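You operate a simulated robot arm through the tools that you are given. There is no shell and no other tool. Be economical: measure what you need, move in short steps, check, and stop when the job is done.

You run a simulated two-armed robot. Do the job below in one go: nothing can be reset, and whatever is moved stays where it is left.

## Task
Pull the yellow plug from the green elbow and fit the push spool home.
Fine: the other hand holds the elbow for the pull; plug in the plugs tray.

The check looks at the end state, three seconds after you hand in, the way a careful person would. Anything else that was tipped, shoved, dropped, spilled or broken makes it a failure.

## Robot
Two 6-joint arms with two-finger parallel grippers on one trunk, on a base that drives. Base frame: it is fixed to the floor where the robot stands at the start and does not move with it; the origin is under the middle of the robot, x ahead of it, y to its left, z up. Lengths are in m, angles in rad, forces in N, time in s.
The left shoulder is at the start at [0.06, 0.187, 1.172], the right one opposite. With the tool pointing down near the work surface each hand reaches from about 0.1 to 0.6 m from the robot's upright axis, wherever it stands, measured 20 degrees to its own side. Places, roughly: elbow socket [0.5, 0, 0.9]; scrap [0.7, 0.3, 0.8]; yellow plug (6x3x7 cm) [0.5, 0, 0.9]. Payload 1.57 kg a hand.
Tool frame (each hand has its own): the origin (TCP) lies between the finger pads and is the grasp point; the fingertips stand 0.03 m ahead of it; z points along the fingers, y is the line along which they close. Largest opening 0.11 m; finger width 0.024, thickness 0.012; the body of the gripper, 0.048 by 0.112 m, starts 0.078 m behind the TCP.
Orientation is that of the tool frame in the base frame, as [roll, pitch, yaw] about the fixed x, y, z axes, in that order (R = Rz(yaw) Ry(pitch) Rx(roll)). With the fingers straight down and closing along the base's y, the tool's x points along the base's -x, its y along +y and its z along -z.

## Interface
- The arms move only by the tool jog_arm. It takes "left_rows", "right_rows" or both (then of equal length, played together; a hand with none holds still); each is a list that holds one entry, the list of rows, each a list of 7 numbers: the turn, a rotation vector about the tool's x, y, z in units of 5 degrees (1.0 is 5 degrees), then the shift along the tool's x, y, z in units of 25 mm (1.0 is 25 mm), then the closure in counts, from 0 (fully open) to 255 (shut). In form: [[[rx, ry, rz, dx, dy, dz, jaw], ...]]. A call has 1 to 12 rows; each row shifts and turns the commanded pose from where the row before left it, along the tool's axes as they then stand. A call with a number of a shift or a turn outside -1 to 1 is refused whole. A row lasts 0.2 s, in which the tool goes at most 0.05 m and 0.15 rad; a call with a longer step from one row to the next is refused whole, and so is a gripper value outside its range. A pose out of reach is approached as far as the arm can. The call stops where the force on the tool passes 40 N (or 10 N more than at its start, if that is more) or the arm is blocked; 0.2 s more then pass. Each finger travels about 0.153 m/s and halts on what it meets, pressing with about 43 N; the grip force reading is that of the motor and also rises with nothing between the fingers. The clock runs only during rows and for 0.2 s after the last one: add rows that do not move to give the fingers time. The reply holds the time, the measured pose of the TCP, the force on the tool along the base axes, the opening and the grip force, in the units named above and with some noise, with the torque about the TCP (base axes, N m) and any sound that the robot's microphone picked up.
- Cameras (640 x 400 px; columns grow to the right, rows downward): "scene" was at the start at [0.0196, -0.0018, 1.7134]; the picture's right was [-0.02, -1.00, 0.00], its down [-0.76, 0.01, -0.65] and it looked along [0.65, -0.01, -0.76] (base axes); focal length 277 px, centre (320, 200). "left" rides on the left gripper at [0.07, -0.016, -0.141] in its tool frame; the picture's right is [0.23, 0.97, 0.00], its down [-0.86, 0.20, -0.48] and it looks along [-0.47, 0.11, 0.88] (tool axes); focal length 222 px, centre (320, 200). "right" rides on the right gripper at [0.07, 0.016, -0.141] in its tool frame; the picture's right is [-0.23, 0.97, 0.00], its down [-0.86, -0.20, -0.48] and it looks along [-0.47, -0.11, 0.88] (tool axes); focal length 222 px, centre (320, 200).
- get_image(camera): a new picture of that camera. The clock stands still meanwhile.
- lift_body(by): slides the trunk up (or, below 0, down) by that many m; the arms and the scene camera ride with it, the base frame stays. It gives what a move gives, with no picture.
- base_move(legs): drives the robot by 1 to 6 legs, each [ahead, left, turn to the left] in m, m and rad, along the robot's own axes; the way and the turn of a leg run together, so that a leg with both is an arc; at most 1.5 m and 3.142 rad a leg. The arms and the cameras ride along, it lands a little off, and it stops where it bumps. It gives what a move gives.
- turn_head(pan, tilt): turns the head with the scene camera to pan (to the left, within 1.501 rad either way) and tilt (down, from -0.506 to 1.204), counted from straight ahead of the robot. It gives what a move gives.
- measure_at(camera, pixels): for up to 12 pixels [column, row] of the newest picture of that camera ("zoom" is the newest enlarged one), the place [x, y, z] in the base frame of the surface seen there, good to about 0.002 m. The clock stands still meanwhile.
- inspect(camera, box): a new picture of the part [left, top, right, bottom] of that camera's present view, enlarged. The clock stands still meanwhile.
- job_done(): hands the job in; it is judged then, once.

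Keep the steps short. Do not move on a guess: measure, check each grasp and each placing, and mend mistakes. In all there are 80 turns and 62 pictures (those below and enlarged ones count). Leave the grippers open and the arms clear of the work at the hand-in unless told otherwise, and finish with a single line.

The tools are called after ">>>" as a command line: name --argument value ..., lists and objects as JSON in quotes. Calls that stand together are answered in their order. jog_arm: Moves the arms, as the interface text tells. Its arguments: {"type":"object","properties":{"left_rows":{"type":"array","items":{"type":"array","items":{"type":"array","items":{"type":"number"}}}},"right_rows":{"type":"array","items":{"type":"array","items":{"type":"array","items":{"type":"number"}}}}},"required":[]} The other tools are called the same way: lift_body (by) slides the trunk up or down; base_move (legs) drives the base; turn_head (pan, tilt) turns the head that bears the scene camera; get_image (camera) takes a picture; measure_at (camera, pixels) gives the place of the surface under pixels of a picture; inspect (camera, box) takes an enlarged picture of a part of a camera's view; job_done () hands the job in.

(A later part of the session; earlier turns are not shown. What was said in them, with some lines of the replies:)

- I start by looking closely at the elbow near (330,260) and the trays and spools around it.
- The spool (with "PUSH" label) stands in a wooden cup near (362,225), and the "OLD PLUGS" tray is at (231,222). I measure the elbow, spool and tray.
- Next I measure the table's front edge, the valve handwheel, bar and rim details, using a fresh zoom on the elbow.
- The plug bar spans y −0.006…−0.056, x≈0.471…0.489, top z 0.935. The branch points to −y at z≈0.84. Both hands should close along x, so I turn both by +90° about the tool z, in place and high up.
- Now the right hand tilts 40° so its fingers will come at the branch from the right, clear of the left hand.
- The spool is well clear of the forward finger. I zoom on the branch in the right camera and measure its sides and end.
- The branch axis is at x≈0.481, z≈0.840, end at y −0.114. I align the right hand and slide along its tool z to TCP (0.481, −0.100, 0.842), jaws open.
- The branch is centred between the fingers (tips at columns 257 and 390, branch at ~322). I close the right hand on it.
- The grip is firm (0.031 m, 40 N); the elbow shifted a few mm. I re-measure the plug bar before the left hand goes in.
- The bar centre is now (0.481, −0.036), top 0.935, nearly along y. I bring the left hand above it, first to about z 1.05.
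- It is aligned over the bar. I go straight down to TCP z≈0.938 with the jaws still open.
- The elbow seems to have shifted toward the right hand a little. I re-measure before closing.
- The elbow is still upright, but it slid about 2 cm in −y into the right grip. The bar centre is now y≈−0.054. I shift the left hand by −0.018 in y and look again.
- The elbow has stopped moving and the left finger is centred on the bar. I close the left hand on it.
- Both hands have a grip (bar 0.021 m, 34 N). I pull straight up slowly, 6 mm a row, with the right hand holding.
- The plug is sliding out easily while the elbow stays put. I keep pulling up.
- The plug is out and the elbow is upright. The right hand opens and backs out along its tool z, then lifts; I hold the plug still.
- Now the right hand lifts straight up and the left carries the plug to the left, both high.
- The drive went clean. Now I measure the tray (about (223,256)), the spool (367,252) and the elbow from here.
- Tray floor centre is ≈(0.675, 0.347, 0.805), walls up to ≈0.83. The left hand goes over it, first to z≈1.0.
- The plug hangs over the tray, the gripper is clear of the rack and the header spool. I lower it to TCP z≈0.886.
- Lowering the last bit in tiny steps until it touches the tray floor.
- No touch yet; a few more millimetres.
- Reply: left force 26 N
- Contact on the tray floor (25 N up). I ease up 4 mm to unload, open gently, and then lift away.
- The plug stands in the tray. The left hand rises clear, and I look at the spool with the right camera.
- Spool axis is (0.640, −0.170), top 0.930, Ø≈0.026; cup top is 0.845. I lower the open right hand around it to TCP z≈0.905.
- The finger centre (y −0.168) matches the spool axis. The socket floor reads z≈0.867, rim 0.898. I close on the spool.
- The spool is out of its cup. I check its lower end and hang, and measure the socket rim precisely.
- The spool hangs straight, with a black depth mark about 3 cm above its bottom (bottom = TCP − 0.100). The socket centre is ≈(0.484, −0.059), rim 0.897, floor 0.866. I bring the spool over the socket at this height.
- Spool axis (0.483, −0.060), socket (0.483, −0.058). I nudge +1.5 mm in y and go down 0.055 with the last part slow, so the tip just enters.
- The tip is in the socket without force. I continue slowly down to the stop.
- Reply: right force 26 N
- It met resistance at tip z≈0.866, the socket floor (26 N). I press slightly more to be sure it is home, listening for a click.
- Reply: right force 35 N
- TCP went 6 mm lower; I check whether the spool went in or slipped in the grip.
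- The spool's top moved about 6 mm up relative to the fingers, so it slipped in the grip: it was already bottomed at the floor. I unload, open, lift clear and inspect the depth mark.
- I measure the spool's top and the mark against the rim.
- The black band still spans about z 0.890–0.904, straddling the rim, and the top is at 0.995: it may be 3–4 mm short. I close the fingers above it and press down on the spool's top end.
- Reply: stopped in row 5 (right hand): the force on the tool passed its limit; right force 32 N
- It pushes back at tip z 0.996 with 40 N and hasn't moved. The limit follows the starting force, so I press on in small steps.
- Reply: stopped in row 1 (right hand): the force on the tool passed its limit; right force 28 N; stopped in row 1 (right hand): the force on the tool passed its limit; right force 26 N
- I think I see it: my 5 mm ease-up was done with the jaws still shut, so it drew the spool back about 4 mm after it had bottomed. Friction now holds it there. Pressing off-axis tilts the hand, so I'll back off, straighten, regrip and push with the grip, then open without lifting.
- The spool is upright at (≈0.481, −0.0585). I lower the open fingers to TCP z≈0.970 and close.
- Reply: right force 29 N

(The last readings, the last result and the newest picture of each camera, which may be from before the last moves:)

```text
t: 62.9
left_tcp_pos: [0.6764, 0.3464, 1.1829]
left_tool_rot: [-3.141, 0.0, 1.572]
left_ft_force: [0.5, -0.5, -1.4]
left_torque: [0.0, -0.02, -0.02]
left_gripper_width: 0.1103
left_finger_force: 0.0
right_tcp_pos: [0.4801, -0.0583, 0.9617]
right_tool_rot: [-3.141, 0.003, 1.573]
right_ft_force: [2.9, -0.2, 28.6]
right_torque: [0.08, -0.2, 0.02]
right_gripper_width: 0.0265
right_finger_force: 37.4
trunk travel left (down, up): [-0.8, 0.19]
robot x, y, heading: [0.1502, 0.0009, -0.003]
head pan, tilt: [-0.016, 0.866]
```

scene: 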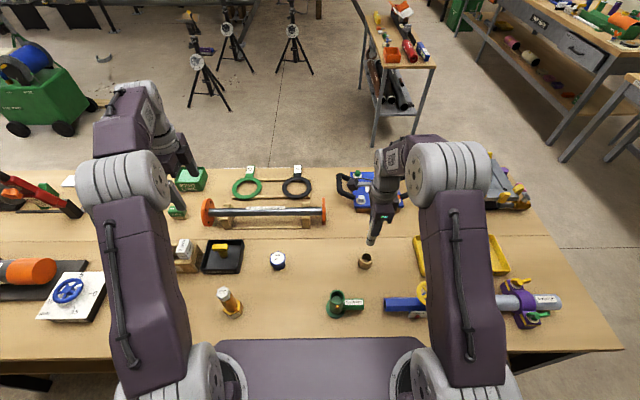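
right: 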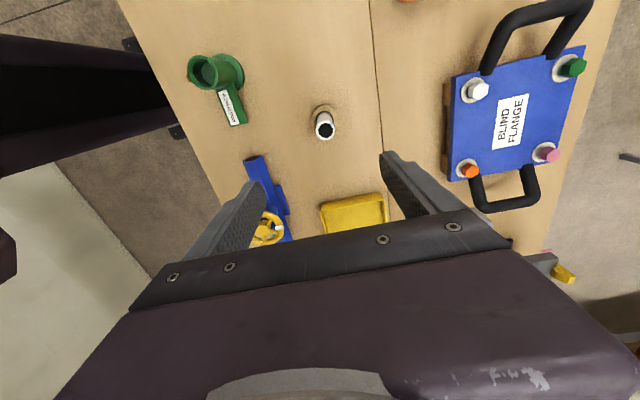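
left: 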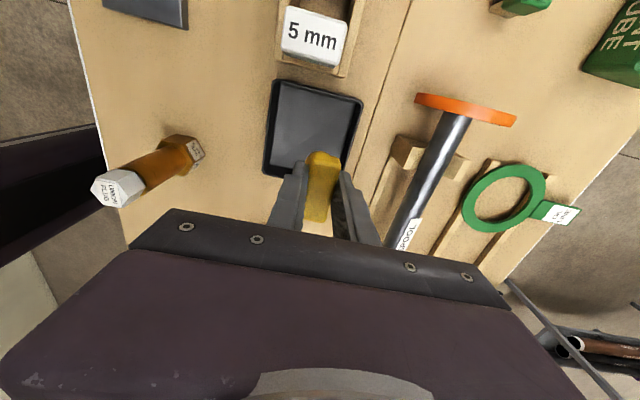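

It went down 8 mm at 29 N. Now I open without lifting, then rise and measure the top again.

>>> jog_arm --right_rows '[[[0, 0, 0, 0, 0, 0, 200], [0, 0, 0, 0, 0, 0, 150], [0, 0, 0, 0, 0, 0, 110], [0, 0, 0, 0, 0, 0, 110], [0, 0, 0, 0, 0, -0.6, 110], [0, 0, 0, 0, 0, -0.9, 110], [0, 0, 0, 0, 0, -0.9, 110], [0, 0, 0, 0, 0, -0.9, 110], [0, 0, 0, 0, 0, -0.9, 110], [0, 0, 0, 0, 0, -0.9, 110]]]'

>>> inspect --camera "right" --box '[260, 80, 380, 200]'

>>> measure_at --camera "zoom" --pixels '[[290, 195], [345, 205], [320, 260], [280, 240], [352, 240], [320, 270], [320, 140]]'

```text
t: 65.1
left_tcp_pos: [0.677, 0.3458, 1.1828]
left_tool_rot: [-3.14, -0.001, 1.571]
left_ft_force: [0.4, 0.4, 0.5]
left_torque: [0.0, -0.04, 0.01]
left_gripper_width: 0.1099
left_finger_force: 0.1
right_tcp_pos: [0.4815, -0.0581, 1.0899]
right_tool_rot: [-3.137, 0.003, 1.572]
right_ft_force: [0.1, 0.1, 0.0]
right_torque: [0.0, -0.01, 0.0]
right_gripper_width: 0.0627
right_finger_force: 0.1
trunk travel left (down, up): [-0.8, 0.19]
robot x, y, heading: [0.146, -0.0021, -0.002]
head pan, tilt: [-0.016, 0.866]
```

```text
3.33 times, centred on (320, 140) of right
```

zoom: 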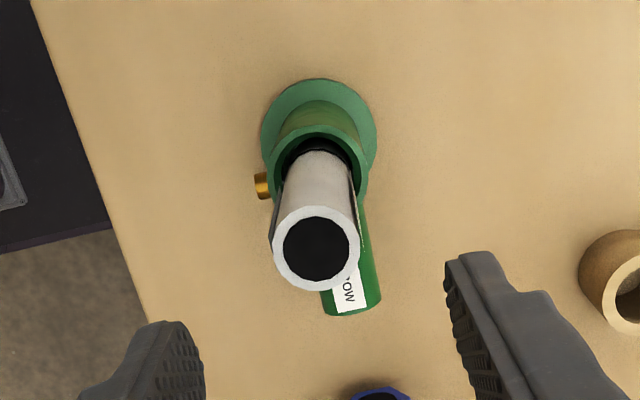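

```text
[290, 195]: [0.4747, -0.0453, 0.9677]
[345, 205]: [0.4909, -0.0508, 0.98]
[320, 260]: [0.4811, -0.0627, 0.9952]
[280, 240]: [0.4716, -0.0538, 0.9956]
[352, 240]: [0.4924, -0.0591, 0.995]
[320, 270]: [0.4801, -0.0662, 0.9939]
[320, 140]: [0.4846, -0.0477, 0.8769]
```

The top stays at 0.995 under 40 N, which suggests it is bottomed. To settle the spool's true length I measure the empty cup's floor (spool top was 0.930 in it), and view the mark again.

>>> inspect --camera "scene" --box '[350, 245, 382, 275]'

>>> measure_at --camera "zoom" --pixels '[[310, 160], [320, 150], [320, 170], [320, 180], [320, 190], [340, 170], [300, 170], [320, 140]]'

```text
13.33 times, centred on (366, 260) of scene
```

zoom: 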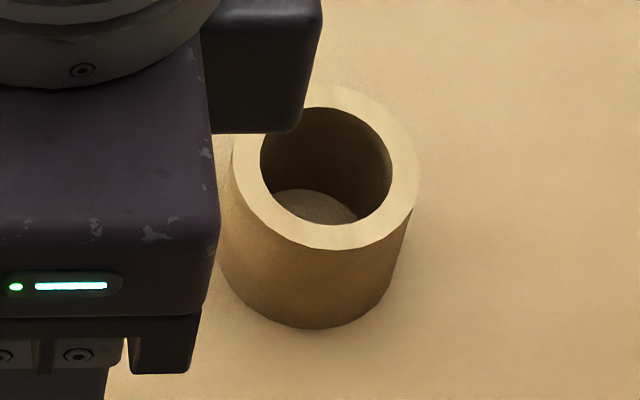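

```text
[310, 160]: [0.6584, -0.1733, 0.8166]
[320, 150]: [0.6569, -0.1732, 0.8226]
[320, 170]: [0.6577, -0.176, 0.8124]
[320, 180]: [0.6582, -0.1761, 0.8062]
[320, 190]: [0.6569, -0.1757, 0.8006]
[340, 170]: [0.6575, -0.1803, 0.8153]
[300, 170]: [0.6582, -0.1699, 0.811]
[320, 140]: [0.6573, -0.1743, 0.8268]
```

The cup floor is at 0.800, so the spool is 0.129–0.130 m long; with its top at 0.995 its bottom is at 0.866, exactly the socket floor, and the mark is at the rim. It is home. I lift the right hand, open it, move it aside and take a last look.

>>> jog_arm --right_rows '[[[0, 0, 0, 0, 0, -0.9, 60], [0, 0, 0, 0, 0, -0.9, 0], [0, 0, 0, 0, 0, -0.9, 0], [0, 0, 0, 0, 0, -0.9, 0], [0, 0, 0, -0.9, 0, 0, 0], [0, 0, 0, -0.9, 0, 0, 0], [0, 0, 0, -0.9, 0, 0, 0], [0, 0, 0, -0.9, 0, 0, 0], [0, 0, 0, -0.9, 0, 0, 0], [0, 0, 0, -0.9, 0, 0, 0], [0, 0, 0, 0, 0, 0, 0]]]'

>>> get_image --camera "scene"

>>> inspect --camera "scene" --box '[328, 270, 368, 315]'

>>> measure_at --camera "zoom" --pixels '[[237, 152], [215, 170], [260, 175], [230, 110], [192, 130], [260, 130]]'

```text
t: 67.5
left_tcp_pos: [0.6771, 0.3465, 1.183]
left_tool_rot: [-3.139, -0.001, 1.571]
left_ft_force: [0.4, -0.1, 0.8]
left_torque: [-0.01, -0.02, 0.0]
left_gripper_width: 0.1101
left_finger_force: 0.1
right_tcp_pos: [0.4817, -0.1939, 1.179]
right_tool_rot: [-3.136, 0.0, 1.571]
right_ft_force: [0.4, -0.6, -0.3]
right_torque: [-0.06, 0.01, 0.03]
right_gripper_width: 0.1099
right_finger_force: 0.0
trunk travel left (down, up): [-0.8, 0.19]
robot x, y, heading: [0.1495, -0.0022, 0.002]
head pan, tilt: [-0.016, 0.866]
```

```text
2 pictures are left
```

scene: 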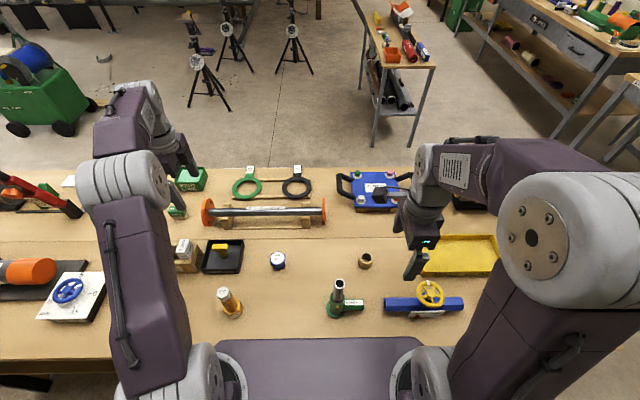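

```text
8.89 times, centred on (348, 292) of scene
```

zoom: 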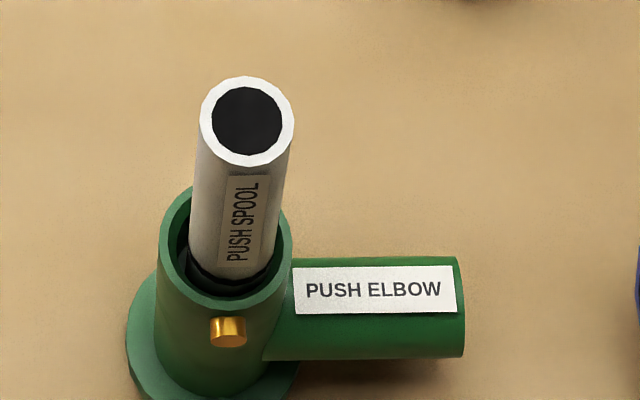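

```text
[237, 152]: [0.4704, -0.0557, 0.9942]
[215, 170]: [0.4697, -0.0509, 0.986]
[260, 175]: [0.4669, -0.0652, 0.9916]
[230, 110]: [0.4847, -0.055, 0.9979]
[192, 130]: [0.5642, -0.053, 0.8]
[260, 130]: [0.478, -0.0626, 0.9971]
```

The spool stands in the elbow on the socket floor with its mark at the rim, the plug is in the OLD PLUGS tray, and both hands are open and clear. I hand in.

>>> job_done

```text
The job is handed in.
```

The yellow plug is in the OLD PLUGS tray and the push spool is seated on the socket floor of the green elbow with its mark at the rim; no click was heard, and the elbow slid about 2 cm while the right hand held it.
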